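You operate a simulated robot arm through the tools that you are given. There is no shell and no other tool. Be economical: measure what you need, move in short steps, check, and stop when the job is done.

The job below is to be done with a simulated two-armed robot. You get a single attempt, and the scene is never put back.

Task
Carry the blue tote with both arms and set it on the wooden bench top.

Only the result counts: the job must be done as asked and must still hold three seconds after the hand-in. Knocking over, shifting, dropping, spilling or breaking anything else fails it.

Robot
Two 7-joint arms with three-finger grippers on one trunk, on a base that drives. Base frame: it is fixed to the floor where the robot stands at the start and does not move with it; the origin is under the middle of the robot, x ahead of it, y to its left, z up. Lengths are in m, angles in degrees, forces in N, time in s.
The left shoulder is at the start at [0.065, 0.126, 1.221], the right one opposite. With the tool pointing down near the work surface each hand reaches from about 0.1 to 0.76 m from the robot's upright axis, wherever it stands, measured 20 degrees to its own side. Places, roughly: wooden bench top [0.5, 2.6, 0.9]. Payload 2.94 kg a hand.
Tool frame (each hand has its own): the origin (TCP) lies between the finger pads and is the grasp point; the fingertips stand 0.03 m ahead of it; z points along the fingers, y is the line along which they close. Largest opening 0.128 m; the body of the gripper starts 0.093 m behind the TCP.
Orientation is told as [roll, pitch, yaw] about the base's x, y, z axes, in that order, counted from this pose: with the fingers straight down and closing along the base's y, the tool's x points along the base's -x, its y along +y and its z along -z.

Tools
- The arms move only by the tool nudge_tool. It takes "left_commands", "right_commands" or both (then of equal length, played together; a hand with none holds still); each is a list of rows, each a list of 7 numbers: the turn, a rotation vector about the base's x, y, z in degrees, then the shift along the base's x, y, z in m, then the opening, from 0 (shut) to 1 (fully open). In form: [[ax, ay, az, tx, ty, tz, gripper], ...]. A call has 1 to 10 rows; each row shifts and turns the commanded pose from where the row before left it. Each row takes 0.2 s and may step no farther than 0.05 m and 8.6 degrees from the row before; otherwise, or with a gripper value out of range, the whole call is refused. A pose out of reach is approached as far as the arm can. The call stops where the force on the tool passes 40 N (or 10 N more than at its start, if that is more) or the arm is blocked; 0.2 s more then pass. Each finger halts on what it meets, pressing with about 22 N; the grip force reading is that of the motor and also rises with nothing between the fingers. The clock runs only during rows and for 0.2 s after the last one: add rows that do not move to give the fingers time. The reply holds the time, the measured pose of the TCP, the force on the tool along the base axes, the opening and the grip force, in the units named above and with some noise, with the torque about the TCP (base axes, N m) and any sound that the robot's microphone picked up.
- Cameras (640 x 400 px; columns grow to the right, rows downward): "scene" is now at [0.1506, -0.016, 1.3577]; the picture's right is [-0.39, -0.92, 0.00], its down [-0.79, 0.33, -0.51] and it looks along [0.47, -0.20, -0.86] (base axes); focal length 273 px, centre (320, 200). "left" rides on the left gripper at [0.069, 0.015, -0.12] in its tool frame; the picture's right is [-0.22, 0.98, 0.00], its down [-0.82, -0.18, -0.54] and it looks along [-0.53, -0.12, 0.84] (tool axes); focal length 251 px, centre (320, 200). "right" rides on the right gripper at [0.069, -0.015, -0.12] in its tool frame; the picture's right is [0.21, 0.98, 0.00], its down [-0.82, 0.18, -0.54] and it looks along [-0.53, 0.12, 0.84] (tool axes); focal length 251 px, centre (320, 200).
- camera(camera): a new picture of that camera. No time passes.
- lift_body(by): slides the trunk up (or, below 0, down) by that many m; the arms and the scene camera ride with it, the base frame stays. It gives what a move gives, with no picture.
- drive_base(legs): drives the robot by 1 to 6 legs, each [ahead, left, turn to the left] in m, m and degrees, along the robot's own axes; the way and the turn of a leg run together, so that a leg with both is an arc; at most 1.5 m and 180 degrees a leg. The arms and the cameras ride along, it lands a little off, and it stops where it bumps. It gives what a move gives.
- aim_head(pan, tilt): turns the head with the scene camera to pan (to the left, within 80 degrees either way) and tilt (down, from -29 to 69), counted from straight ahead of the robot. It gives what a move gives.
- locate(camera, pixels): for up to 12 pixels [column, row] of the newest picture of that camera ("zoom" is the newest enlarged one), the place [x, y, z] in the base frame of the surface seen there, good to about 0.002 m, but the place of the scene camera against the robot may be out by one fixed shift of up to 0.018 m in any direction. No time passes.
- inspect(camera, box): a new picture of the part [left, top, right, bottom] of that camera's present view, enlarged. No time passes.
- close_job(): hands the job in; it is judged then, once.

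Work in short steps. Measure before you move; look again where a grasp or a placing could have gone wrong, and mend it. You have 80 turns and 62 pictures in all, those below and enlarged ones among them. Open the grippers and draw the arms clear of the work before you hand the job in, unless the task says otherwise; then end with one line.

The tools are called after "Call:" as name(argument=value, ...) on one line, values as JSON. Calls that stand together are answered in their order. nudge_tool: Moves the arms, as the interface text tells. Its arguments: {"type":"object","properties":{"left_commands":{"type":"array","items":{"type":"array","items":{"type":"number"}}},"right_commands":{"type":"array","items":{"type":"array","items":{"type":"number"}}}},"required":[]} The other tools are called the same way: lift_body (by) slides the trunk up or down; drive_base (legs) drives the base; aim_head (pan, tilt) turns the head that bears the scene camera; camera (camera) takes a picture; locate (camera, pixels) gives the place of the surface under pixels of a picture; inspect (camera, box) takes an enlarged picture of a part of a camera's view; close_job () hands the job in.

At the start:

```text
clock: 0.0
left_ee_pos: [0.3351, 0.0413, 0.8831]
left_ee_rot: [0.1, 0.0, 0.0]
left_force: [-0.2, 0.2, -0.3]
left_ft_torque: [0.02, -0.01, -0.01]
left_width: 0.1279
left_gripper_force: 0.1
right_ee_pos: [0.3385, -0.2376, 0.8962]
right_ee_rot: [-0.1, 0.0, 0.0]
right_force: [-0.4, 0.5, -0.4]
right_ft_torque: [-0.04, -0.02, 0.01]
right_width: 0.1282
right_gripper_force: 0.1
trunk travel left (down, up): [-0.437, 0.11]
robot x, y, heading: [-0.0041, 0.0041, 0.1]
head pan, tilt: [-22.7, 59.4]
```

scene: 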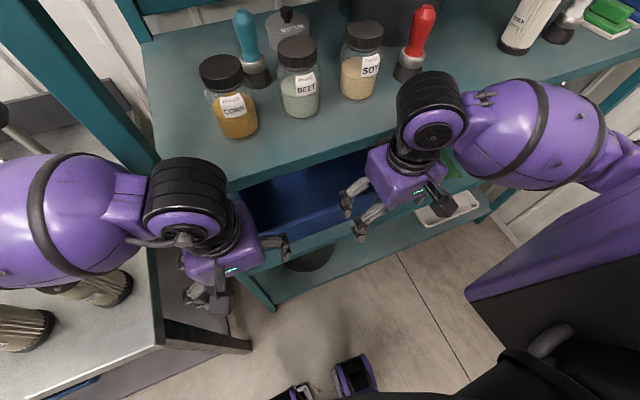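
right: 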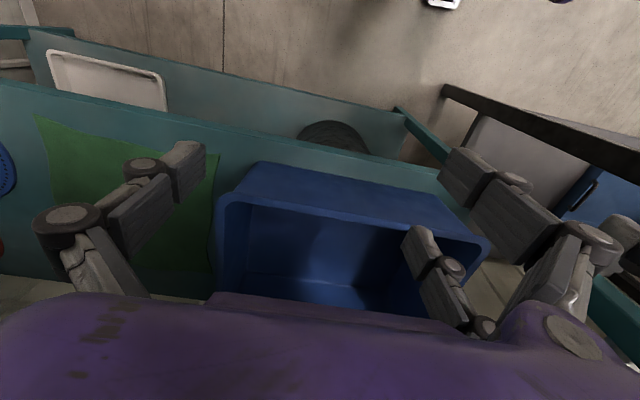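
left: 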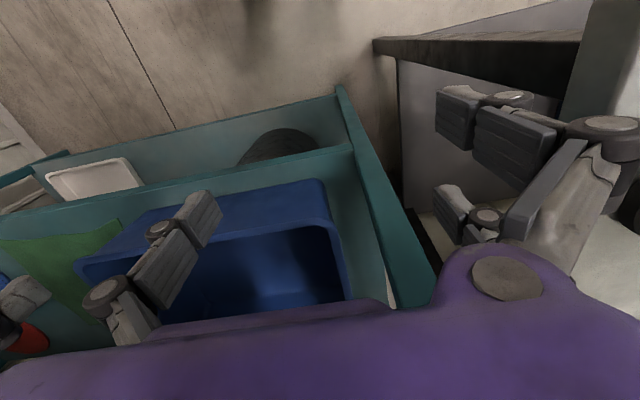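

The blue tote sits on a middle shelf under the jar shelf, at about (340,230) in the right picture and (230,250) in the left. I measure its rim and the shelves around it.

Call:
locate(camera="right", pixels=[[258, 165], [222, 197], [440, 195], [484, 242], [350, 180], [340, 295], [230, 260], [130, 180], [300, 160], [350, 200], [460, 280], [20, 95]])

Call:
locate(camera="left", pixels=[[322, 182], [330, 222], [85, 262], [345, 290], [240, 230], [260, 300], [350, 150], [400, 290], [60, 240], [350, 200], [280, 190], [110, 290]])

Call:
locate(camera="scene", pixels=[[200, 170], [235, 185], [500, 120], [380, 140], [300, 195], [300, 230], [260, 300], [460, 205], [330, 245], [100, 300], [160, 320], [360, 205]])

```text
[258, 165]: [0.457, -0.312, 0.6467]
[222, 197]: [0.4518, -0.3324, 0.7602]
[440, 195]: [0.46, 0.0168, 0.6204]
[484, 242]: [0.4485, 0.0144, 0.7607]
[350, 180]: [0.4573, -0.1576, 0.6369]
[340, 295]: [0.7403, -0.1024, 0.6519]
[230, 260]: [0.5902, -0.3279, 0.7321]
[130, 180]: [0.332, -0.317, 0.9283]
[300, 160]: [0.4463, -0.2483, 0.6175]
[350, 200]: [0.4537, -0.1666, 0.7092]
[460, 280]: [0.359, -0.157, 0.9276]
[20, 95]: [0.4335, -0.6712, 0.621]
```

```text
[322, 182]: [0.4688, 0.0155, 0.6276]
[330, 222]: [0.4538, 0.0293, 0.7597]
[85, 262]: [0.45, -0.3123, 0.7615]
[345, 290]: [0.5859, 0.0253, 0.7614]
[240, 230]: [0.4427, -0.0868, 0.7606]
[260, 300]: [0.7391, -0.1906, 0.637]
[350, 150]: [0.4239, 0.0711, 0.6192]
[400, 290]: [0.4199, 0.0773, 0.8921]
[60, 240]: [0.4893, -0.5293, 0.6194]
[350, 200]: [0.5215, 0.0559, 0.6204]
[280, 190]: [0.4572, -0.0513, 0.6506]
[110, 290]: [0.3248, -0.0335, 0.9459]
```

```text
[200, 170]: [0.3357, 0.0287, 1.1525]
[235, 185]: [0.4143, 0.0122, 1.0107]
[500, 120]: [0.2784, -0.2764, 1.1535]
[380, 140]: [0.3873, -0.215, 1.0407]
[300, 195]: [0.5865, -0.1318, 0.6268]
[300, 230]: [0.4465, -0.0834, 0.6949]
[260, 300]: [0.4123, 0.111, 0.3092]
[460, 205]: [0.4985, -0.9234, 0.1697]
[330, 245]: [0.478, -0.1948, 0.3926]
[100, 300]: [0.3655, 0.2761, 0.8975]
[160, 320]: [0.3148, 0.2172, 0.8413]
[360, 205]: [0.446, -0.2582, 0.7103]
```

The tote spans about y -0.333 to 0.029 and x 0.445 to about 0.75, with its rim at z 0.761 and its shelf at 0.62. I look round with the head to see the clearance under the upper shelf and the bench.

Call:
aim_head(pan=-15, tilt=40)

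Call:
camera(camera="scene")

Call:
locate(camera="scene", pixels=[[320, 300], [280, 330], [200, 300], [320, 250], [400, 300], [240, 360], [320, 350], [320, 380], [180, 250], [450, 250], [300, 320], [330, 330]])

Call:
aim_head(pan=75, tilt=25)

Call:
camera(camera="scene")

Call:
locate(camera="scene", pixels=[[100, 200], [200, 200], [320, 200], [420, 200], [520, 200], [320, 250], [320, 300], [200, 250], [420, 250], [420, 300], [320, 350], [500, 300]])

```text
clock: 0.8
left_ee_pos: [0.3357, 0.0411, 0.8829]
left_ee_rot: [0.0, 0.0, 0.0]
left_force: [-0.1, -0.4, -0.7]
left_ft_torque: [-0.02, -0.03, 0.0]
left_width: 0.1279
left_gripper_force: 0.0
right_ee_pos: [0.3386, -0.2373, 0.8976]
right_ee_rot: [-0.1, 0.1, -0.1]
right_force: [0.3, 0.7, -0.1]
right_ft_torque: [0.02, 0.02, 0.03]
right_width: 0.128
right_gripper_force: 0.0
trunk travel left (down, up): [-0.437, 0.11]
robot x, y, heading: [-0.0023, 0.0008, 0.1]
head pan, tilt: [-15.0, 40.0]
```

```text
58 pictures are left
```

scene: 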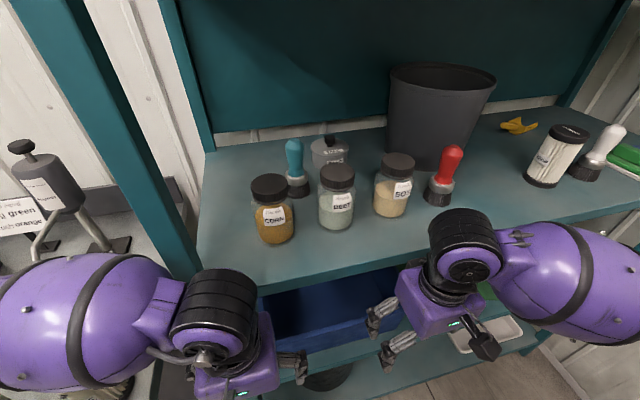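

```text
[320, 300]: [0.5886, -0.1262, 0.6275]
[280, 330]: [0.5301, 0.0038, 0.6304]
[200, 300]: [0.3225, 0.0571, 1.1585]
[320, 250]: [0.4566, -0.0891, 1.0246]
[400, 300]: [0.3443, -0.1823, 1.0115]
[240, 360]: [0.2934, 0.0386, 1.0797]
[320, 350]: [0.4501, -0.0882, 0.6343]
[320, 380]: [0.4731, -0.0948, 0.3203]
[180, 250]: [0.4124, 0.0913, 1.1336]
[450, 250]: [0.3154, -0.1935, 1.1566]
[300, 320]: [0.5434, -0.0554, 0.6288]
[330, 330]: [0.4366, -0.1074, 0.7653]
```

```text
clock: 2.5
left_ee_pos: [0.3357, 0.0416, 0.8829]
left_ee_rot: [0.0, 0.0, 0.1]
left_force: [-0.2, -0.2, 0.8]
left_ft_torque: [-0.03, 0.05, -0.03]
left_width: 0.1277
left_gripper_force: 0.0
right_ee_pos: [0.3378, -0.238, 0.8957]
right_ee_rot: [-0.1, -0.1, -0.1]
right_force: [-0.1, 0.2, -0.3]
right_ft_torque: [-0.01, -0.01, 0.01]
right_width: 0.1281
right_gripper_force: 0.1
trunk travel left (down, up): [-0.437, 0.11]
robot x, y, heading: [0.0024, 0.0042, 0.2]
head pan, tilt: [75.0, 25.0]
```

```text
57 pictures are left
```

scene: 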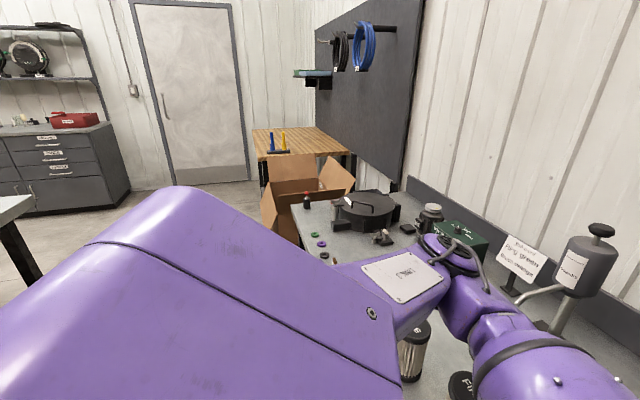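

```text
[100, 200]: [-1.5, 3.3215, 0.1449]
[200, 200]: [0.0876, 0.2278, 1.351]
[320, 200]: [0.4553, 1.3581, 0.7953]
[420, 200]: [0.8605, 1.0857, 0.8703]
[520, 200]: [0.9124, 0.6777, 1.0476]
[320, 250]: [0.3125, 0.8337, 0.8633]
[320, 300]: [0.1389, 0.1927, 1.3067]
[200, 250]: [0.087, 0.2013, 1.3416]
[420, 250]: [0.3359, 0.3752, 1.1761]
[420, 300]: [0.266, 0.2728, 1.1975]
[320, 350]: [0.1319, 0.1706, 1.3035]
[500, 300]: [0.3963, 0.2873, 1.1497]
```

The wooden bench appears at about (300,142) with two screwdrivers on it, and an open cardboard box stands before it. I enlarge and measure that area.

Call:
inspect(camera="scene", box=[220, 60, 420, 260])

Call:
locate(camera="scene", pixels=[[255, 130], [264, 158], [318, 128], [345, 152], [300, 145], [272, 152], [283, 150], [265, 225], [345, 190], [275, 160], [315, 75], [300, 75]])

Call:
locate(camera="scene", pixels=[[300, 200], [325, 165], [297, 225], [310, 225], [60, 195], [30, 200], [20, 270], [270, 195], [280, 235], [310, 250], [353, 160], [300, 135]])

```text
2.00 times, centred on (320, 160) of scene
```

zoom: 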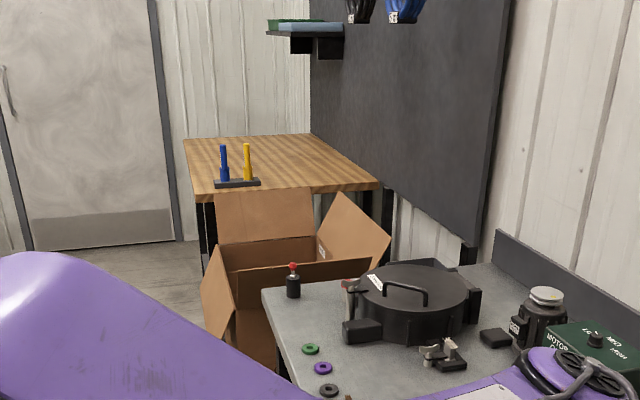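

```text
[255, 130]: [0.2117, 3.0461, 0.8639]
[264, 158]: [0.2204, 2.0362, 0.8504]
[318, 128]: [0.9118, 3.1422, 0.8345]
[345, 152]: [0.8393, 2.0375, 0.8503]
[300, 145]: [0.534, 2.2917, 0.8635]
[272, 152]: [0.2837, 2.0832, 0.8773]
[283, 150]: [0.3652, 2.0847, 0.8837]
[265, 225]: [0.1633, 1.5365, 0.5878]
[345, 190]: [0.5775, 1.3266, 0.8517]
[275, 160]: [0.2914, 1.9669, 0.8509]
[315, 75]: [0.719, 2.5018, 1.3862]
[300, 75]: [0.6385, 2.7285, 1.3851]
```

```text
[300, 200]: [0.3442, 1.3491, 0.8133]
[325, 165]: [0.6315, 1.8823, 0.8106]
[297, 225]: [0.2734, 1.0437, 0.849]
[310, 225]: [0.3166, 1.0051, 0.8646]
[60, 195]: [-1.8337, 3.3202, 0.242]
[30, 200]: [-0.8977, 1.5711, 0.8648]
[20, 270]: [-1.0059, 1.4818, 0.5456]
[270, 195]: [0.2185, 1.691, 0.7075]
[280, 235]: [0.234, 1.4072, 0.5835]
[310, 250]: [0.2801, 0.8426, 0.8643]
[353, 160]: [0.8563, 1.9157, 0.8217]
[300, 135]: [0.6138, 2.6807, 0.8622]
```

The bench top lies about x 0.21 to 0.9, y 2.04 to 3.1, at z 0.864. The upper shelf (about z 1.0, edge near x 0.41) overhangs the tote, so I'll hook the front wall with tilted, closed hands and pull it out. First I back off 0.12 m and tilt both hands forward.

Call:
drive_base(legs=[[-0.12, 0, 0]])

Call:
nudge_tool(left_commands=[[0, -8, 0, 0, -0.012, 0, 0], [0, -8, 0, 0, -0.012, 0, 0], [0, -8, 0, 0, -0.012, 0, 0], [0, -8, 0, 0, -0.012, 0, 0], [0, -8, 0, 0, -0.012, 0, 0], [0, 0, 0, 0.02, 0, 0, 0], [0, 0, 0, 0, 0, 0, 0]], right_commands=[[0, -8, 0, 0, 0, 0, 0], [0, -8, 0, 0, 0, 0, 0], [0, -8, 0, 0, 0, 0, 0], [0, -8, 0, 0, 0, 0, 0], [0, -8, 0, 0, 0, 0, 0], [0, 0, 0, 0.02, 0, 0, 0], [0, 0, 0, 0, 0, 0, 0]])

Call:
aim_head(pan=-15, tilt=50)

Call:
camera(camera="scene")

Call:
camera(camera="right")

```text
clock: 3.7
left_ee_pos: [0.2174, 0.0408, 0.8831]
left_ee_rot: [0.0, 0.0, -0.1]
left_force: [-1.0, 0.1, 0.2]
left_ft_torque: [0.02, -0.01, 0.02]
left_width: 0.1279
left_gripper_force: 0.0
right_ee_pos: [0.2184, -0.2373, 0.8972]
right_ee_rot: [-0.1, 0.0, -0.3]
right_force: [0.7, 0.0, 0.7]
right_ft_torque: [0.0, -0.01, -0.02]
right_width: 0.1276
right_gripper_force: 0.1
trunk travel left (down, up): [-0.437, 0.11]
robot x, y, heading: [-0.1185, 0.0009, -0.3]
head pan, tilt: [75.0, 25.0]
```

```text
clock: 5.3
left_ee_pos: [0.2394, -0.0246, 0.8805]
left_ee_rot: [0.1, -40.1, -0.1]
left_force: [-1.0, 0.3, 0.1]
left_ft_torque: [-0.02, -0.01, 0.0]
left_width: 0.0
left_gripper_force: 2.6
left hand out of reach, approached as far as the arm can: row 3
right_ee_pos: [0.2711, -0.2749, 0.8231]
right_ee_rot: [0.2, -40.0, -0.3]
right_force: [-0.1, 0.1, 0.0]
right_ft_torque: [0.01, 0.0, 0.01]
right_width: 0.0001
right_gripper_force: 3.0
right hand out of reach, approached as far as the arm can: row 1, 2, 3, 4
trunk travel left (down, up): [-0.437, 0.11]
robot x, y, heading: [-0.1187, 0.004, 0.1]
head pan, tilt: [75.0, 25.0]
```

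```text
clock: 7.0
left_ee_pos: [0.2398, -0.024, 0.8802]
left_ee_rot: [0.1, -40.1, -0.1]
left_force: [-0.6, 0.1, -0.1]
left_ft_torque: [-0.03, 0.01, 0.0]
left_width: 0.0
left_gripper_force: 2.9
right_ee_pos: [0.2723, -0.275, 0.8221]
right_ee_rot: [0.2, -40.1, -0.1]
right_force: [0.0, 0.5, -0.6]
right_ft_torque: [0.0, 0.06, -0.01]
right_width: 0.0
right_gripper_force: 2.5
trunk travel left (down, up): [-0.437, 0.11]
robot x, y, heading: [-0.1189, -0.0005, -0.2]
head pan, tilt: [-15.0, 50.0]
```

```text
55 pictures are left
```

scene: 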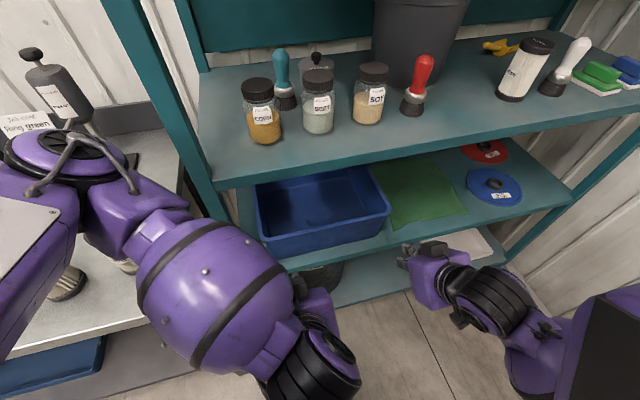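

```text
54 pictures are left
```

right: 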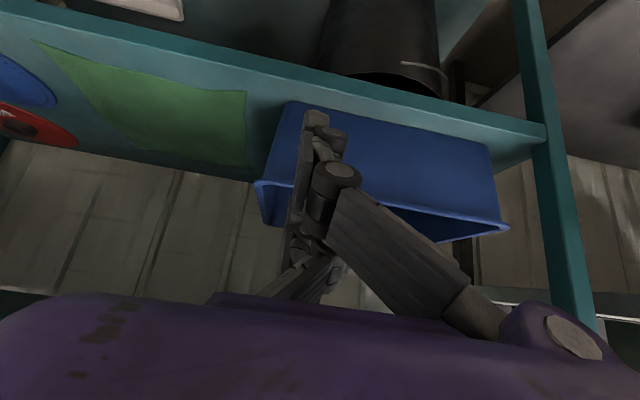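

Both arms are folded tightly and the left elbow, around (70,150), swings towards the metal bench. I check its distance from the things there.

Call:
locate(camera="scene", pixels=[[50, 160], [110, 190], [60, 95], [95, 130], [200, 290], [40, 210], [65, 285], [230, 185], [440, 290], [260, 190], [385, 205], [330, 165]])

Call:
locate(camera="scene", pixels=[[275, 257], [220, 150], [215, 185], [430, 150], [370, 165], [378, 240], [320, 200], [260, 235], [388, 210], [350, 230], [205, 80], [195, 170]])

```text
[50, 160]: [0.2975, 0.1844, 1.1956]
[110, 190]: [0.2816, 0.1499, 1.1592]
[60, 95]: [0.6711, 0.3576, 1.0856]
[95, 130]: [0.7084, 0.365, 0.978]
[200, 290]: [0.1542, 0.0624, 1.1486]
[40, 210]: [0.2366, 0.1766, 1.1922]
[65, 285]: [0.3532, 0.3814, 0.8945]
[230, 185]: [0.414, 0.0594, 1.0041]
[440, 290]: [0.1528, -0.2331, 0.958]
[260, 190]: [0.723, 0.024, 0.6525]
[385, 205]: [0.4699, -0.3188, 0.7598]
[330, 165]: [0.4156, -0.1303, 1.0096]
```

```text
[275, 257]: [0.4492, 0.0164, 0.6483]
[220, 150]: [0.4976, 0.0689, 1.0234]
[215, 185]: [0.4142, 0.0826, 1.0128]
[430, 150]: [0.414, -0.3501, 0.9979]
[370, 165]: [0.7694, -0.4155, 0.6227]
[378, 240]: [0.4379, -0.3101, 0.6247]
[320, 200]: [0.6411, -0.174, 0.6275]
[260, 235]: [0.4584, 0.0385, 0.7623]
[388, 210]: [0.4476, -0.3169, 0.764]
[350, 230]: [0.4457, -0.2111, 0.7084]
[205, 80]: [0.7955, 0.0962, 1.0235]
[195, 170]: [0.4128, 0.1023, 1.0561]
```

The elbow is well clear. The upper shelf edge is at x 0.414, z about 1.0, and the tote's front rim at x 0.447, z 0.762. I bring both hands to a pose in front of and above the rim.

Call:
nudge_tool(left_commands=[[0, 0, 0, 0.04, -0.007, 0, 0], [0, 0, 0, 0.04, -0.007, 0, 0], [0, 0, 0, 0.04, -0.007, 0, 0], [0, 0, 0, 0.04, -0.007, 0, 0], [0, 0, 0, 0, 0, 0, 0]], right_commands=[[0, 0, 0, 0.032, 0.006, 0.013, 0], [0, 0, 0, 0.032, 0.006, 0.013, 0], [0, 0, 0, 0.032, 0.006, 0.013, 0], [0, 0, 0, 0.032, 0.006, 0.013, 0], [0, 0, 0, 0, 0, 0, 0]])

```text
clock: 8.2
left_ee_pos: [0.4003, -0.0518, 0.8792]
left_ee_rot: [0.1, -40.0, -0.1]
left_force: [0.1, 0.4, -0.2]
left_ft_torque: [-0.04, -0.01, -0.03]
left_width: 0.0
left_gripper_force: 2.7
right_ee_pos: [0.4003, -0.2518, 0.8753]
right_ee_rot: [0.0, -40.1, -0.2]
right_force: [0.3, -0.6, 0.0]
right_ft_torque: [-0.05, 0.02, 0.01]
right_width: 0.0
right_gripper_force: 3.0
trunk travel left (down, up): [-0.437, 0.11]
robot x, y, heading: [-0.1176, -0.0021, -0.3]
head pan, tilt: [-15.0, 50.0]
```

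Both hands are at (0.400, z 0.877) as planned. I insert the closed fingers over the rim along their axis.

Call:
nudge_tool(left_commands=[[0, 0, 0, 0.026, 0, -0.031, 0], [0, 0, 0, 0.026, 0, -0.031, 0], [0, 0, 0, 0.026, 0, -0.031, 0], [0, 0, 0, 0.026, 0, -0.031, 0], [0, 0, 0, 0, 0, 0, 0]], right_commands=[[0, 0, 0, 0.026, 0, -0.031, 0], [0, 0, 0, 0.026, 0, -0.031, 0], [0, 0, 0, 0.026, 0, -0.031, 0], [0, 0, 0, 0.026, 0, -0.031, 0], [0, 0, 0, 0, 0, 0, 0]])

Call:
camera(camera="scene")

Call:
camera(camera="left")

```text
clock: 9.0
left_ee_pos: [0.4848, -0.0557, 0.7915]
left_ee_rot: [-0.4, -40.8, 0.1]
left_force: [-3.4, 2.6, 11.5]
left_ft_torque: [-0.05, 0.29, -0.08]
left_width: 0.0002
left_gripper_force: 3.1
right_ee_pos: [0.4886, -0.2507, 0.7927]
right_ee_rot: [0.1, -42.1, 0.0]
right_force: [-5.1, 0.3, 18.8]
right_ft_torque: [-0.19, 0.46, -0.06]
right_width: 0.0
right_gripper_force: 3.1
trunk travel left (down, up): [-0.437, 0.11]
robot x, y, heading: [-0.1205, 0.0023, 0.0]
head pan, tilt: [-15.0, 50.0]
stopped in row 4 (right hand): the force on the tool passed its limit at 51 N (the readings are from after the stop); the commanded pose is now the measured one
```

```text
53 pictures are left
```

scene: 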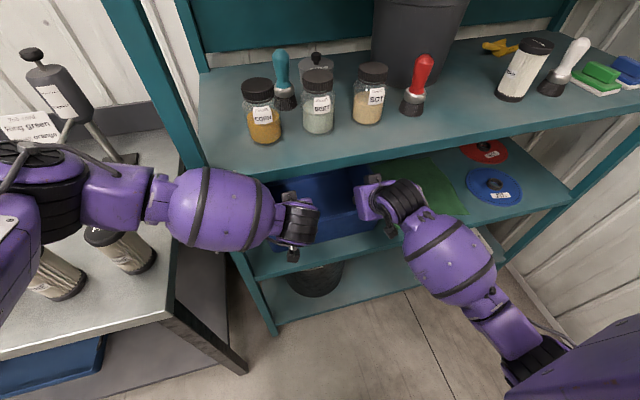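

```text
52 pictures are left
```

left: 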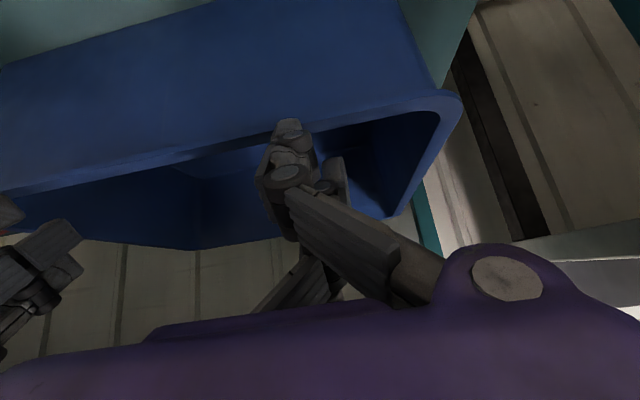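

Both hands met a contact at z 0.79, and in the left picture the fingertips at (288,125) overlap the front face, so I check where the tote and fingers actually are.

Call:
locate(camera="left", pixels=[[288, 125], [290, 175], [345, 145], [230, 150], [240, 152], [448, 95], [320, 110], [240, 110], [335, 170], [395, 215], [240, 242], [60, 230]])

Call:
inspect(camera="left", box=[220, 80, 400, 260])

Call:
inspect(camera="scene", box=[240, 140, 440, 280])

```text
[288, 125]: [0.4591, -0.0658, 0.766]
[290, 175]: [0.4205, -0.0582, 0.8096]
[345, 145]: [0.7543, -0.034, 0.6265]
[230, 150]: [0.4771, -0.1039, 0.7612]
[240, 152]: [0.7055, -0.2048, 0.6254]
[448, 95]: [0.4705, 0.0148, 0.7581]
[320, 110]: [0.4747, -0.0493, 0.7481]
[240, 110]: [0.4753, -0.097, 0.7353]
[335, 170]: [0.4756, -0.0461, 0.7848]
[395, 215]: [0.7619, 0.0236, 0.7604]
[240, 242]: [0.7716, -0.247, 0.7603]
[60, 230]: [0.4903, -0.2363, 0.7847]
```

```text
2.22 times, centred on (310, 170) of left
```

zoom: 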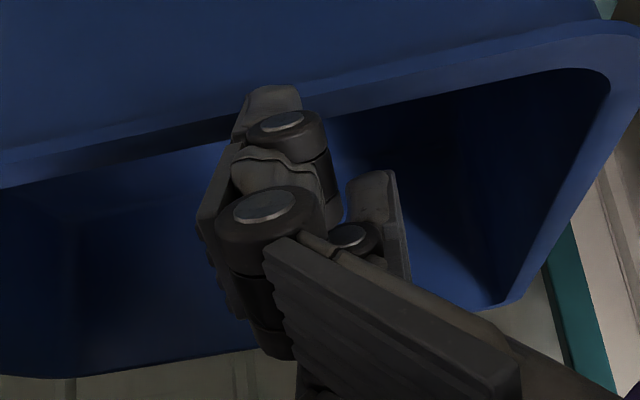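

```text
2.86 times, centred on (340, 210) of scene
```

zoom: 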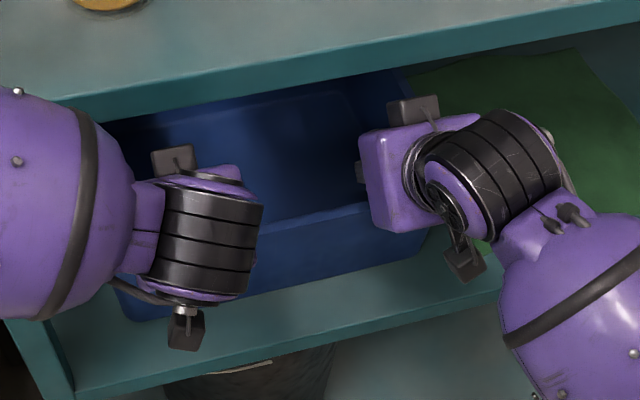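

The thick knuckles caught the rim and pushed the tote back about 2.5 cm (front rim now at x 0.473); nothing else moved. I back off, tilt to 50 degrees, go forward above the rim and then lower straight in.

Call:
nudge_tool(left_commands=[[0, 0, 0, -0.018, 0, 0.02, 0], [0, 0, 0, -0.018, 0, 0.018, 0], [0, -5, 0, 0, 0, 0, 0], [0, -5, 0, 0, 0, 0, 0], [0, 0, 0, 0.038, 0, -0.014, 0], [0, 0, 0, 0.038, 0, -0.014, 0], [0, 0, 0, 0, 0, 0, 0]], right_commands=[[0, 0, 0, -0.018, 0, 0.02, 0], [0, 0, 0, -0.018, 0, 0.018, 0], [0, -4, 0, 0, 0, 0, 0], [0, -4, 0, 0, 0, 0, 0], [0, 0, 0, 0.036, 0, -0.014, 0], [0, 0, 0, 0.036, 0, -0.014, 0], [0, 0, 0, 0, 0, 0, 0]])

Call:
camera(camera="left")

Call:
camera(camera="right")

```text
clock: 10.6
left_ee_pos: [0.5261, -0.056, 0.8007]
left_ee_rot: [-0.4, -50.6, 0.0]
left_force: [-0.9, 0.4, -0.3]
left_ft_torque: [0.01, 0.01, -0.02]
left_width: 0.0001
left_gripper_force: 3.0
right_ee_pos: [0.5228, -0.2517, 0.7994]
right_ee_rot: [0.0, -49.6, -0.1]
right_force: [-0.3, 0.4, 0.5]
right_ft_torque: [0.01, 0.0, 0.0]
right_width: 0.0
right_gripper_force: 2.8
trunk travel left (down, up): [-0.437, 0.11]
robot x, y, heading: [-0.1212, -0.0061, -0.4]
head pan, tilt: [-15.0, 50.0]
```

```text
49 pictures are left
```

left: 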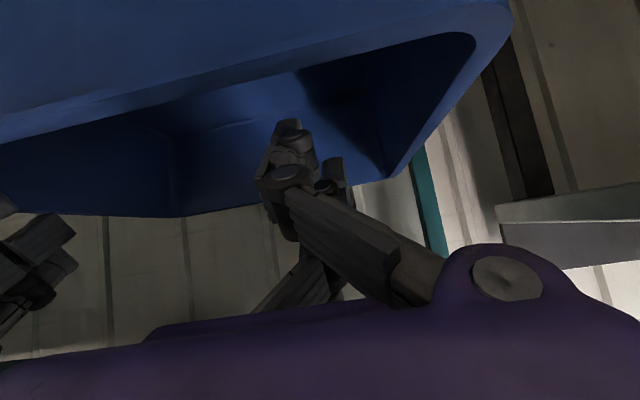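

```text
48 pictures are left
```

right: 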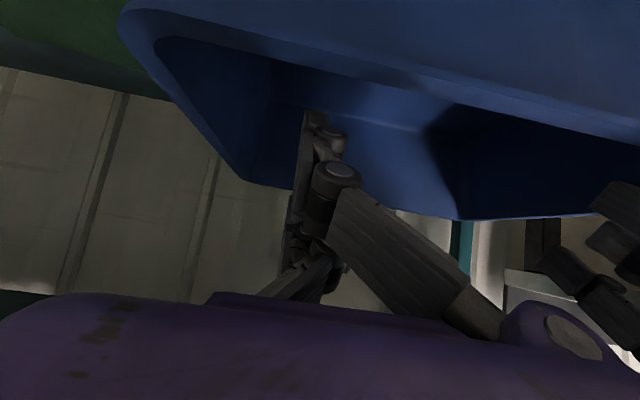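

The fingertips are now seen inside the tote, past the front rim, with no force. I lower 0.04 m straight in.

Call:
nudge_tool(left_commands=[[0, 0, 0, 0, 0, -0.02, 0], [0, 0, 0, 0, 0, -0.02, 0], [0, 0, 0, 0, 0, 0, 0]], right_commands=[[0, 0, 0, 0, 0, -0.02, 0], [0, 0, 0, 0, 0, -0.02, 0], [0, 0, 0, 0, 0, 0, 0]])

```text
clock: 11.4
left_ee_pos: [0.5246, -0.0563, 0.7593]
left_ee_rot: [-0.2, -50.5, 0.0]
left_force: [0.5, 0.0, -0.4]
left_ft_torque: [0.01, 0.05, 0.0]
left_width: 0.0
left_gripper_force: 3.4
right_ee_pos: [0.523, -0.2526, 0.7595]
right_ee_rot: [0.1, -49.5, -0.1]
right_force: [4.2, 0.7, 13.2]
right_ft_torque: [-0.18, 0.64, 0.06]
right_width: 0.0
right_gripper_force: 3.3
trunk travel left (down, up): [-0.437, 0.11]
robot x, y, heading: [-0.1178, 0.0004, -0.3]
head pan, tilt: [-15.0, 50.0]
```

The right knuckle rests on the rim a little (13 N), so I raise it 6 mm, then pull both hands back together in small steps.

Call:
nudge_tool(left_commands=[[0, 0, 0, 0, 0, 0, 0], [0, 0, 0, -0.015, 0, 0, 0], [0, 0, 0, -0.015, 0, 0, 0], [0, 0, 0, -0.015, 0, 0, 0], [0, 0, 0, -0.015, 0, 0, 0], [0, 0, 0, -0.015, 0, 0, 0]], right_commands=[[0, 0, 0, 0, 0, 0.006, 0], [0, 0, 0, -0.015, 0, 0, 0], [0, 0, 0, -0.015, 0, 0, 0], [0, 0, 0, -0.015, 0, 0, 0], [0, 0, 0, -0.015, 0, 0, 0], [0, 0, 0, -0.015, 0, 0, 0]])

Call:
camera(camera="left")

Call:
locate(camera="left", pixels=[[448, 50], [420, 60], [200, 90], [340, 60], [100, 130], [460, 40], [390, 175], [180, 215]])

```text
clock: 12.8
left_ee_pos: [0.4494, -0.0557, 0.7594]
left_ee_rot: [-0.3, -50.5, -0.1]
left_force: [1.0, 0.8, 2.7]
left_ft_torque: [-0.04, 0.19, -0.01]
left_width: 0.0001
left_gripper_force: 3.0
right_ee_pos: [0.4476, -0.2506, 0.7657]
right_ee_rot: [0.2, -49.6, -0.1]
right_force: [1.1, 0.5, 4.2]
right_ft_torque: [-0.04, 0.2, 0.09]
right_width: 0.0
right_gripper_force: 2.8
trunk travel left (down, up): [-0.437, 0.11]
robot x, y, heading: [-0.1211, -0.0001, -0.2]
head pan, tilt: [-15.0, 50.0]
```

```text
47 pictures are left
```

left: 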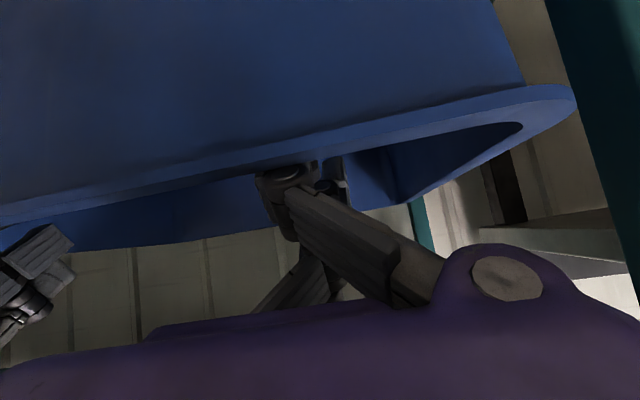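

```text
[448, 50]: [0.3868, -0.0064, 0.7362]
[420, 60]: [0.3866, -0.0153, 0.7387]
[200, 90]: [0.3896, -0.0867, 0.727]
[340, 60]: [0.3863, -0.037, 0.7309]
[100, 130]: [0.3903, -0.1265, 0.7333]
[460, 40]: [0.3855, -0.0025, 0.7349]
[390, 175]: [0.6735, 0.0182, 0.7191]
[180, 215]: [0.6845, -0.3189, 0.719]
```

The tote slides out smoothly; its front face is now at about x 0.386. I pull 0.06 m more.

Call:
nudge_tool(left_commands=[[0, 0, 0, -0.015, 0, 0, 0], [0, 0, 0, -0.015, 0, 0, 0], [0, 0, 0, -0.015, 0, 0, 0], [0, 0, 0, -0.015, 0, 0, 0], [0, 0, 0, 0, 0, 0, 0]], right_commands=[[0, 0, 0, -0.015, 0, 0, 0], [0, 0, 0, -0.015, 0, 0, 0], [0, 0, 0, -0.015, 0, 0, 0], [0, 0, 0, -0.015, 0, 0, 0], [0, 0, 0, 0, 0, 0, 0]])

Call:
camera(camera="scene")

```text
clock: 14.0
left_ee_pos: [0.389, -0.0552, 0.7591]
left_ee_rot: [-0.5, -50.4, 0.1]
left_force: [0.1, 0.2, 0.1]
left_ft_torque: [-0.01, 0.03, -0.02]
left_width: 0.0
left_gripper_force: 3.3
right_ee_pos: [0.3888, -0.2515, 0.7652]
right_ee_rot: [0.1, -49.5, -0.1]
right_force: [1.4, -0.3, -0.3]
right_ft_torque: [-0.01, 0.05, 0.0]
right_width: 0.0
right_gripper_force: 3.4
trunk travel left (down, up): [-0.437, 0.11]
robot x, y, heading: [-0.1165, 0.0004, 0.0]
head pan, tilt: [-15.0, 50.0]
```

```text
46 pictures are left
```

scene: 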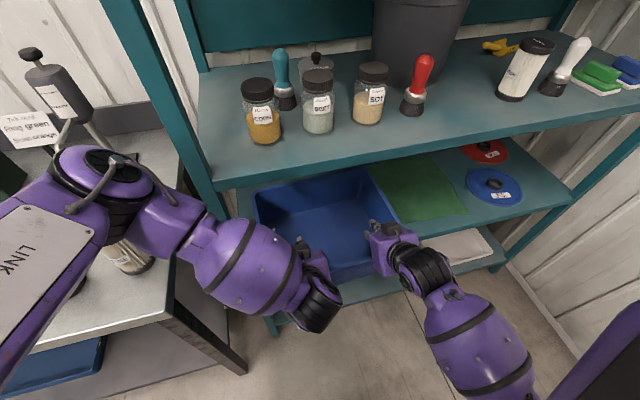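

Now I measure the tote's new place and check it stays level.

Call:
inspect(camera="scene", box=[210, 150, 430, 290])

Call:
locate(camera="scene", pixels=[[280, 210], [330, 200], [300, 225], [340, 230], [255, 200], [262, 230], [385, 190], [395, 215], [350, 262], [355, 175], [340, 275], [260, 195]])

```text
2.86 times, centred on (320, 220) of scene
```

zoom: 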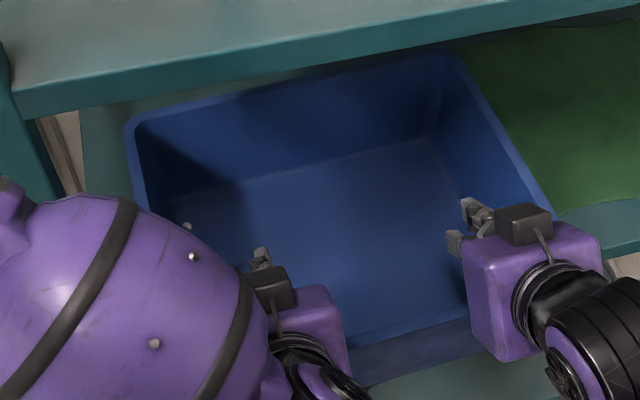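

```text
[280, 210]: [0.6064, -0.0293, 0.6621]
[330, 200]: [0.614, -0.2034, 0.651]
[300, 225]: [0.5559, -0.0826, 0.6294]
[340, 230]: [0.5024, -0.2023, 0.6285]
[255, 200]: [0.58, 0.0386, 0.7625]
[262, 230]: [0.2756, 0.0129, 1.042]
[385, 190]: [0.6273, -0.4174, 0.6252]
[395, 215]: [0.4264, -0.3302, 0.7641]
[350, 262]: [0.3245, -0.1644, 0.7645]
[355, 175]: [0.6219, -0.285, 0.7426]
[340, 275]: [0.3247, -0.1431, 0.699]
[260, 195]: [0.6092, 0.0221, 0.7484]
```

The tote is level (z 0.764), x 0.322 to 0.625, y about -0.333 to 0.035. The left post (y 0.08, x from 0.412) prevents a left grip at mid-side, so I'll grip diagonally around its centre: left hand forward of the post, right hand farther back. I pull 0.016 m more and then raise the hands out.

Call:
nudge_tool(left_commands=[[0, 0, 0, -0.008, 0, 0, 0], [0, 0, 0, -0.008, 0, 0, 0], [0, 0, 0, 0.012, 0, 0, 0], [0, 0, 0, 0, 0, 0.03, 0.3], [0, 0, 0, 0, 0, 0.03, 0.5], [0, 0, 0, 0, 0.02, 0.02, 0.5], [0, 0, 0, 0, 0.03, 0, 0.5], [0, 0, 0, 0, 0.03, 0, 0.5], [0, 0, 0, 0, 0, 0, 0.5]], right_commands=[[0, 0, 0, -0.008, 0, 0, 0], [0, 0, 0, -0.008, 0, 0, 0], [0, 0, 0, 0.012, 0, 0, 0], [0, 0, 0, 0, 0, 0.03, 0.3], [0, 0, 0, 0, 0, 0.03, 0.5], [0, 0, 0, 0, -0.02, 0.02, 0.5], [0, 0, 0, 0, -0.03, 0, 0.5], [0, 0, 0, 0, -0.03, 0, 0.5], [0, 0, 0, 0, 0, 0, 0.5]])

Call:
camera(camera="left")

Call:
camera(camera="right")

Call:
camera(camera="scene")

```text
clock: 16.0
left_ee_pos: [0.388, 0.023, 0.8386]
left_ee_rot: [-0.4, -50.5, 0.1]
left_force: [0.3, 0.0, 0.3]
left_ft_torque: [0.01, 0.01, -0.01]
left_width: 0.0641
left_gripper_force: 0.0
right_ee_pos: [0.3841, -0.3323, 0.8438]
right_ee_rot: [0.0, -49.5, -0.1]
right_force: [-0.7, 1.0, 0.5]
right_ft_torque: [0.0, -0.02, -0.02]
right_width: 0.0642
right_gripper_force: 0.1
trunk travel left (down, up): [-0.437, 0.11]
robot x, y, heading: [-0.1238, 0.0033, -0.3]
head pan, tilt: [-15.0, 50.0]
```

```text
44 pictures are left
```

left: 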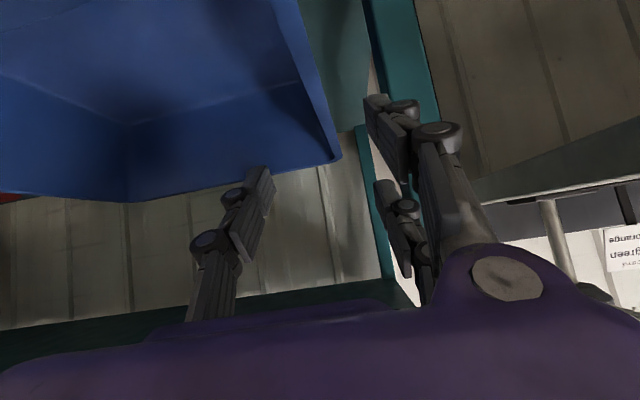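

```text
43 pictures are left
```

right: 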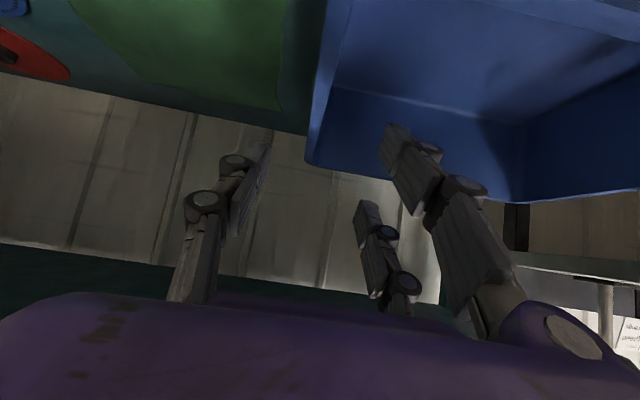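

```text
42 pictures are left
```

scene: 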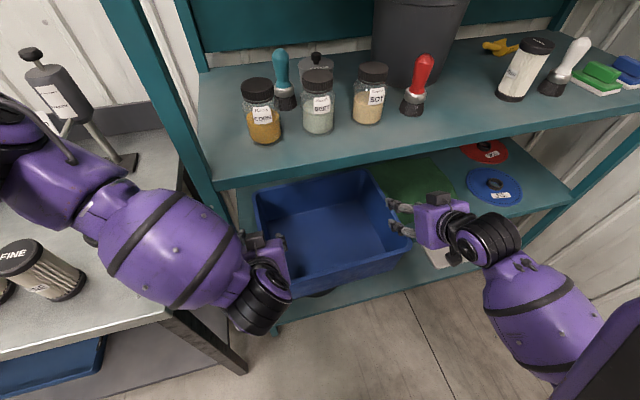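

The hands are clear and the tote stayed level. I measure the side rims with the wrist cameras: left rim from (285,20) to (335,158), right rim from (330,20) to (310,160).

Call:
locate(camera="left", pixels=[[283, 15], [290, 15], [310, 75], [303, 75], [330, 145], [335, 157], [150, 197], [370, 60], [420, 80]])

Call:
locate(camera="right", pixels=[[328, 20], [335, 20], [318, 90], [325, 90], [310, 158], [317, 150], [285, 60], [280, 105], [400, 185], [290, 20]])

Call:
locate(camera="scene", pixels=[[258, 215], [388, 195], [360, 270], [372, 173], [256, 195], [392, 206], [340, 180], [310, 184]])

```text
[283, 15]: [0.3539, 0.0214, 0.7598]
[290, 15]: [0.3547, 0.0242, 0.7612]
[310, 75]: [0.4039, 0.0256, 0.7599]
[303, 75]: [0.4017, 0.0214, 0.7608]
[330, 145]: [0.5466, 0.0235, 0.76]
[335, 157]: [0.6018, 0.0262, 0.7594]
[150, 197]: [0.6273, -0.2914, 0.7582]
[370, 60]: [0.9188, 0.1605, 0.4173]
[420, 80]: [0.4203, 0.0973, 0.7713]
```

```text
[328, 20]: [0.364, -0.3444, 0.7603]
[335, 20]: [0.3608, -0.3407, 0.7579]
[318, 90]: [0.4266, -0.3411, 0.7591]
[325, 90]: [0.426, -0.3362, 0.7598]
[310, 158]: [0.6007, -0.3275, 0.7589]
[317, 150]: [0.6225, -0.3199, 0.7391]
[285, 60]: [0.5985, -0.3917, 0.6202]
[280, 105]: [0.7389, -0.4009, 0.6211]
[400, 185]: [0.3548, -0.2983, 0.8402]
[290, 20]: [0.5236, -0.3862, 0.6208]
```

```text
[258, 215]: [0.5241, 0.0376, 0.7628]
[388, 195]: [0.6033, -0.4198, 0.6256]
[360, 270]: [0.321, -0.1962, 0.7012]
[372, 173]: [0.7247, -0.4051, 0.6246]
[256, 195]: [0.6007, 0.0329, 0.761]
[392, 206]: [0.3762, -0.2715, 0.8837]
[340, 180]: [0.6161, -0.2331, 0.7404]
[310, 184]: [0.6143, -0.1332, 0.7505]
```

Left rim centre is at y 0.024 and right rim at about y -0.333 near x 0.55, both z 0.760. I lower the left hand at x 0.385 and slide the right hand forward to x 0.555, straddling the rims.

Call:
nudge_tool(left_commands=[[0, 0, 0, 0, 0, -0.02, 0.5], [0, 0, 0, 0, 0, -0.02, 0.5], [0, 0, 0, 0, 0, -0.02, 0.5], [0, 0, 0, -0.002, 0.001, -0.02, 0.5], [0, 0, 0, 0, 0, -0.008, 0.5], [0, 0, 0, 0, 0, 0, 0.5]], right_commands=[[0, 0, 0, 0.038, -0.006, -0.032, 0.5], [0, 0, 0, 0.038, 0, -0.03, 0.5], [0, 0, 0, 0.035, 0.002, -0.01, 0.5], [0, 0, 0, 0.035, 0.002, -0.01, 0.5], [0, 0, 0, 0.025, 0.002, -0.012, 0.5], [0, 0, 0, 0, 0, 0, 0.5]])

Call:
camera(camera="left")

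Call:
camera(camera="right")

```text
clock: 17.4
left_ee_pos: [0.3835, 0.0227, 0.7521]
left_ee_rot: [-0.4, -50.6, 0.1]
left_force: [-0.8, 0.1, 0.6]
left_ft_torque: [0.0, 0.01, 0.0]
left_width: 0.0641
left_gripper_force: 0.1
right_ee_pos: [0.5542, -0.3316, 0.7512]
right_ee_rot: [0.2, -49.6, -0.1]
right_force: [-0.7, 0.0, 0.3]
right_ft_torque: [-0.02, 0.0, 0.01]
right_width: 0.064
right_gripper_force: 0.1
trunk travel left (down, up): [-0.437, 0.11]
robot x, y, heading: [-0.1218, -0.0014, -0.2]
head pan, tilt: [-15.0, 50.0]
```

```text
41 pictures are left
```

left: 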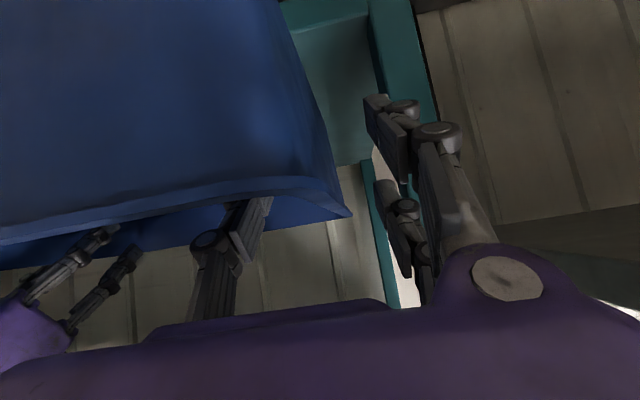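

```text
40 pictures are left
```

right: 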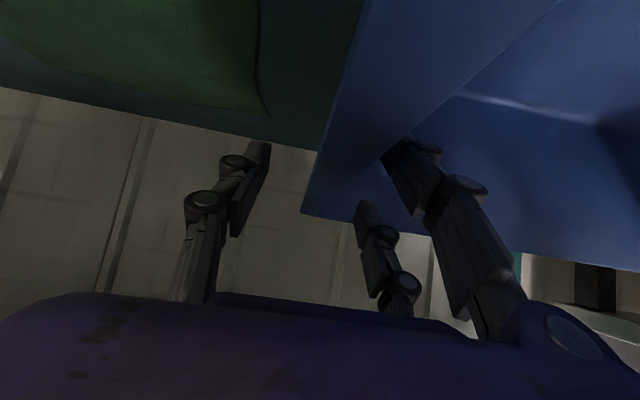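

Both hands straddle the side rims without contact. I go 5 mm deeper and close.

Call:
nudge_tool(left_commands=[[0, 0, 0, 0, 0, -0.005, 0.5], [0, 0, 0, 0, 0, 0, 0.3], [0, 0, 0, 0, 0, 0, 0.15], [0, 0, 0, 0, 0, 0, 0], [0, 0, 0, 0, 0, 0, 0], [0, 0, 0, 0, 0, 0, 0]], right_commands=[[0, 0, 0, 0, 0, -0.005, 0.5], [0, 0, 0, 0, 0, 0, 0.3], [0, 0, 0, 0, 0, 0, 0.15], [0, 0, 0, 0, 0, 0, 0], [0, 0, 0, 0, 0, 0, 0], [0, 0, 0, 0, 0, 0, 0]])

```text
clock: 18.8
left_ee_pos: [0.3852, 0.0219, 0.747]
left_ee_rot: [-0.7, -50.6, 0.2]
left_force: [10.6, -21.4, 0.7]
left_ft_torque: [-0.87, 0.24, 0.01]
left_width: 0.0062
left_gripper_force: 21.8
right_ee_pos: [0.5544, -0.3291, 0.7458]
right_ee_rot: [0.6, -49.5, -0.4]
right_force: [-11.1, 22.1, 2.2]
right_ft_torque: [1.68, -0.02, -0.04]
right_width: 0.0063
right_gripper_force: 22.3
trunk travel left (down, up): [-0.437, 0.11]
robot x, y, heading: [-0.1186, 0.0024, -0.1]
head pan, tilt: [-15.0, 50.0]
```

Both grips hold the 6 mm walls at 22 N, but each hand is pulled inward about 21 N. I ease them inward a few millimetres, then lift 1.5 cm.

Call:
nudge_tool(left_commands=[[0, 0, 0, 0.002, -0.003, 0, 0], [0, 0, 0, 0, 0, 0, 0]], right_commands=[[0, 0, 0, -0.002, 0.003, 0, 0], [0, 0, 0, 0, 0, 0, 0]])

Call:
nudge_tool(left_commands=[[0, 0, 0, 0, 0, 0.005, 0], [0, 0, 0, 0, 0, 0.005, 0], [0, 0, 0, 0, 0, 0.005, 0], [0, 0, 0, 0, 0, 0, 0]], right_commands=[[0, 0, 0, 0, 0, 0.005, 0], [0, 0, 0, 0, 0, 0.005, 0], [0, 0, 0, 0, 0, 0.005, 0], [0, 0, 0, 0, 0, 0, 0]])

Call:
camera(camera="scene")

```text
clock: 19.4
left_ee_pos: [0.386, 0.0212, 0.7466]
left_ee_rot: [-0.3, -50.5, 0.1]
left_force: [2.4, -9.3, 5.7]
left_ft_torque: [-0.91, 0.11, 0.39]
left_width: 0.006
left_gripper_force: 21.7
right_ee_pos: [0.5513, -0.3297, 0.7467]
right_ee_rot: [0.1, -49.6, -0.2]
right_force: [-5.5, 9.9, 0.0]
right_ft_torque: [1.44, 0.29, -0.13]
right_width: 0.0059
right_gripper_force: 21.7
trunk travel left (down, up): [-0.437, 0.11]
robot x, y, heading: [-0.1196, -0.0014, -0.0]
head pan, tilt: [-15.0, 50.0]
```

```text
clock: 20.4
left_ee_pos: [0.3864, 0.0207, 0.7607]
left_ee_rot: [-0.4, -50.4, 0.1]
left_force: [4.4, -6.1, -3.7]
left_ft_torque: [-0.79, -0.2, 0.45]
left_width: 0.0062
left_gripper_force: 22.2
right_ee_pos: [0.5536, -0.3297, 0.7609]
right_ee_rot: [0.2, -49.6, -0.1]
right_force: [-4.3, 6.3, -1.3]
right_ft_torque: [1.4, 0.5, -0.09]
right_width: 0.0059
right_gripper_force: 21.6
trunk travel left (down, up): [-0.437, 0.11]
robot x, y, heading: [-0.119, 0.0012, -0.3]
head pan, tilt: [-15.0, 50.0]
```

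```text
39 pictures are left
```

scene: 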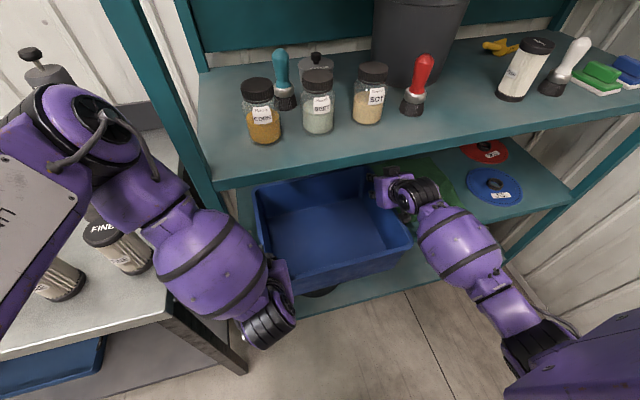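

The load is only about 5 N. I check that the tote rose level.

Call:
locate(camera="scene", pixels=[[257, 195], [260, 228], [310, 183], [340, 178], [402, 222], [385, 262], [300, 285], [340, 273], [409, 238]])

```text
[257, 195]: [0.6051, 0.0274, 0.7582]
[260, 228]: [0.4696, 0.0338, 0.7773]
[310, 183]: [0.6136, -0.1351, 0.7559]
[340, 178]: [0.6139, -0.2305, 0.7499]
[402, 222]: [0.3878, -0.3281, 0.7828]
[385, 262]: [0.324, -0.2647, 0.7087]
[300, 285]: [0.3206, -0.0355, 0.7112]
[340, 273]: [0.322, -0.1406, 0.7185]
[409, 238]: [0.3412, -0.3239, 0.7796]
```

The tote is raised about 1.7 cm and level within about 5 mm. I drive straight back 0.32 m to bring it out of the rack.

Call:
drive_base(legs=[[-0.1, 0, 0]])

Call:
camera(camera="scene")

```text
clock: 21.6
left_ee_pos: [0.2882, 0.0227, 0.7618]
left_ee_rot: [-0.3, -50.4, 0.0]
left_force: [2.4, -3.7, -4.1]
left_ft_torque: [-0.82, 0.28, 0.53]
left_width: 0.0064
left_gripper_force: 21.7
right_ee_pos: [0.4553, -0.3284, 0.7615]
right_ee_rot: [0.1, -49.5, -0.2]
right_force: [-3.9, 4.0, 0.1]
right_ft_torque: [1.33, -0.01, -0.12]
right_width: 0.006
right_gripper_force: 21.9
trunk travel left (down, up): [-0.437, 0.11]
robot x, y, heading: [-0.2189, 0.0037, -0.1]
head pan, tilt: [-15.0, 50.0]
```

```text
38 pictures are left
```

scene: 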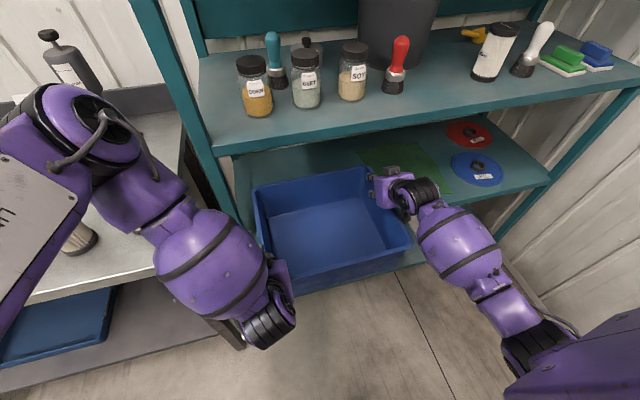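

The tote comes out level and nothing on the rack moved. I drive back 0.2 m more.

Call:
drive_base(legs=[[-0.2, 0, 0]])

Call:
camera(camera="scene")

Call:
locate(camera="scene", pixels=[[255, 190], [262, 230], [310, 177], [350, 170], [400, 222], [385, 262], [300, 285], [120, 180], [180, 240], [60, 50], [205, 280]])

```text
clock: 23.2
left_ee_pos: [0.0922, 0.0237, 0.7606]
left_ee_rot: [-0.3, -50.6, 0.2]
left_force: [1.2, -0.3, -4.0]
left_ft_torque: [-0.78, 0.15, 0.67]
left_width: 0.0063
left_gripper_force: 22.2
right_ee_pos: [0.2589, -0.3281, 0.7621]
right_ee_rot: [0.2, -49.6, -0.1]
right_force: [-1.6, 0.4, -1.4]
right_ft_torque: [1.26, 0.09, -0.08]
right_width: 0.006
right_gripper_force: 21.8
trunk travel left (down, up): [-0.437, 0.11]
robot x, y, heading: [-0.4102, -0.0011, -0.2]
head pan, tilt: [-15.0, 50.0]
```

```text
37 pictures are left
```

scene: 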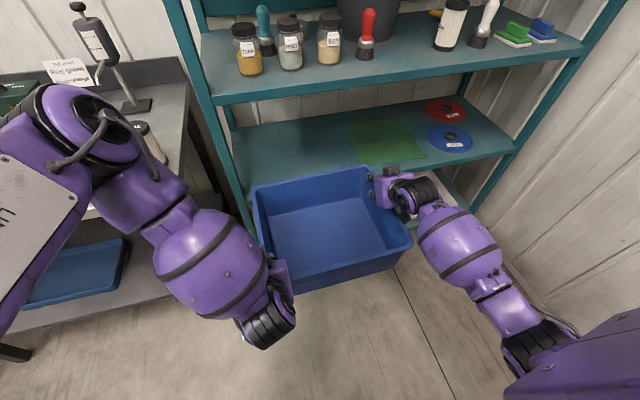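

```text
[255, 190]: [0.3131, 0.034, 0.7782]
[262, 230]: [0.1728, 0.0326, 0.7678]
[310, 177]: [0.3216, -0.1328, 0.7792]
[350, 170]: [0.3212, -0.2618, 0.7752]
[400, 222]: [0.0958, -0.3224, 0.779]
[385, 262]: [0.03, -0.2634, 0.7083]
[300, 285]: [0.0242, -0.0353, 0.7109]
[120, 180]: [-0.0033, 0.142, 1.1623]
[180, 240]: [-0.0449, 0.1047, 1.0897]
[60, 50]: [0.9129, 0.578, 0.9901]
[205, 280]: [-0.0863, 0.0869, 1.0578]
```

The tote is out and level, x 0.02 to 0.325, rim z 0.778. I raise the trunk fully, then look left along the way.

Call:
lift_body(by=0.11)

Call:
aim_head(pan=80, tilt=25)

Call:
camera(camera="scene")

```text
clock: 24.6
left_ee_pos: [0.0905, 0.0228, 0.869]
left_ee_rot: [-0.4, -50.3, 0.2]
left_force: [1.7, 0.1, -4.0]
left_ft_torque: [-0.78, 0.16, 0.63]
left_width: 0.0062
left_gripper_force: 22.1
right_ee_pos: [0.2577, -0.3279, 0.8694]
right_ee_rot: [0.2, -49.3, -0.3]
right_force: [-2.3, 0.4, -2.2]
right_ft_torque: [1.25, 0.0, -0.09]
right_width: 0.006
right_gripper_force: 21.8
trunk travel left (down, up): [-0.547, 0.0]
robot x, y, heading: [-0.4173, 0.0015, -0.3]
head pan, tilt: [-15.0, 50.0]
```

```text
clock: 26.3
left_ee_pos: [0.0912, 0.0232, 0.8712]
left_ee_rot: [-0.3, -50.4, 0.2]
left_force: [1.7, 0.4, -4.3]
left_ft_torque: [-0.8, 0.13, 0.63]
left_width: 0.006
left_gripper_force: 22.0
right_ee_pos: [0.2583, -0.3277, 0.8706]
right_ee_rot: [0.2, -49.5, -0.1]
right_force: [-1.7, 1.1, -1.2]
right_ft_torque: [1.24, 0.1, -0.08]
right_width: 0.0063
right_gripper_force: 22.0
trunk travel left (down, up): [-0.547, 0.0]
robot x, y, heading: [-0.4151, 0.0046, 0.1]
head pan, tilt: [80.0, 25.0]
```

```text
36 pictures are left
```

scene: 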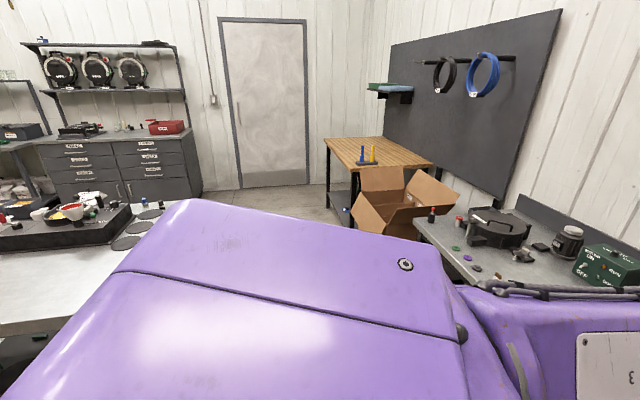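

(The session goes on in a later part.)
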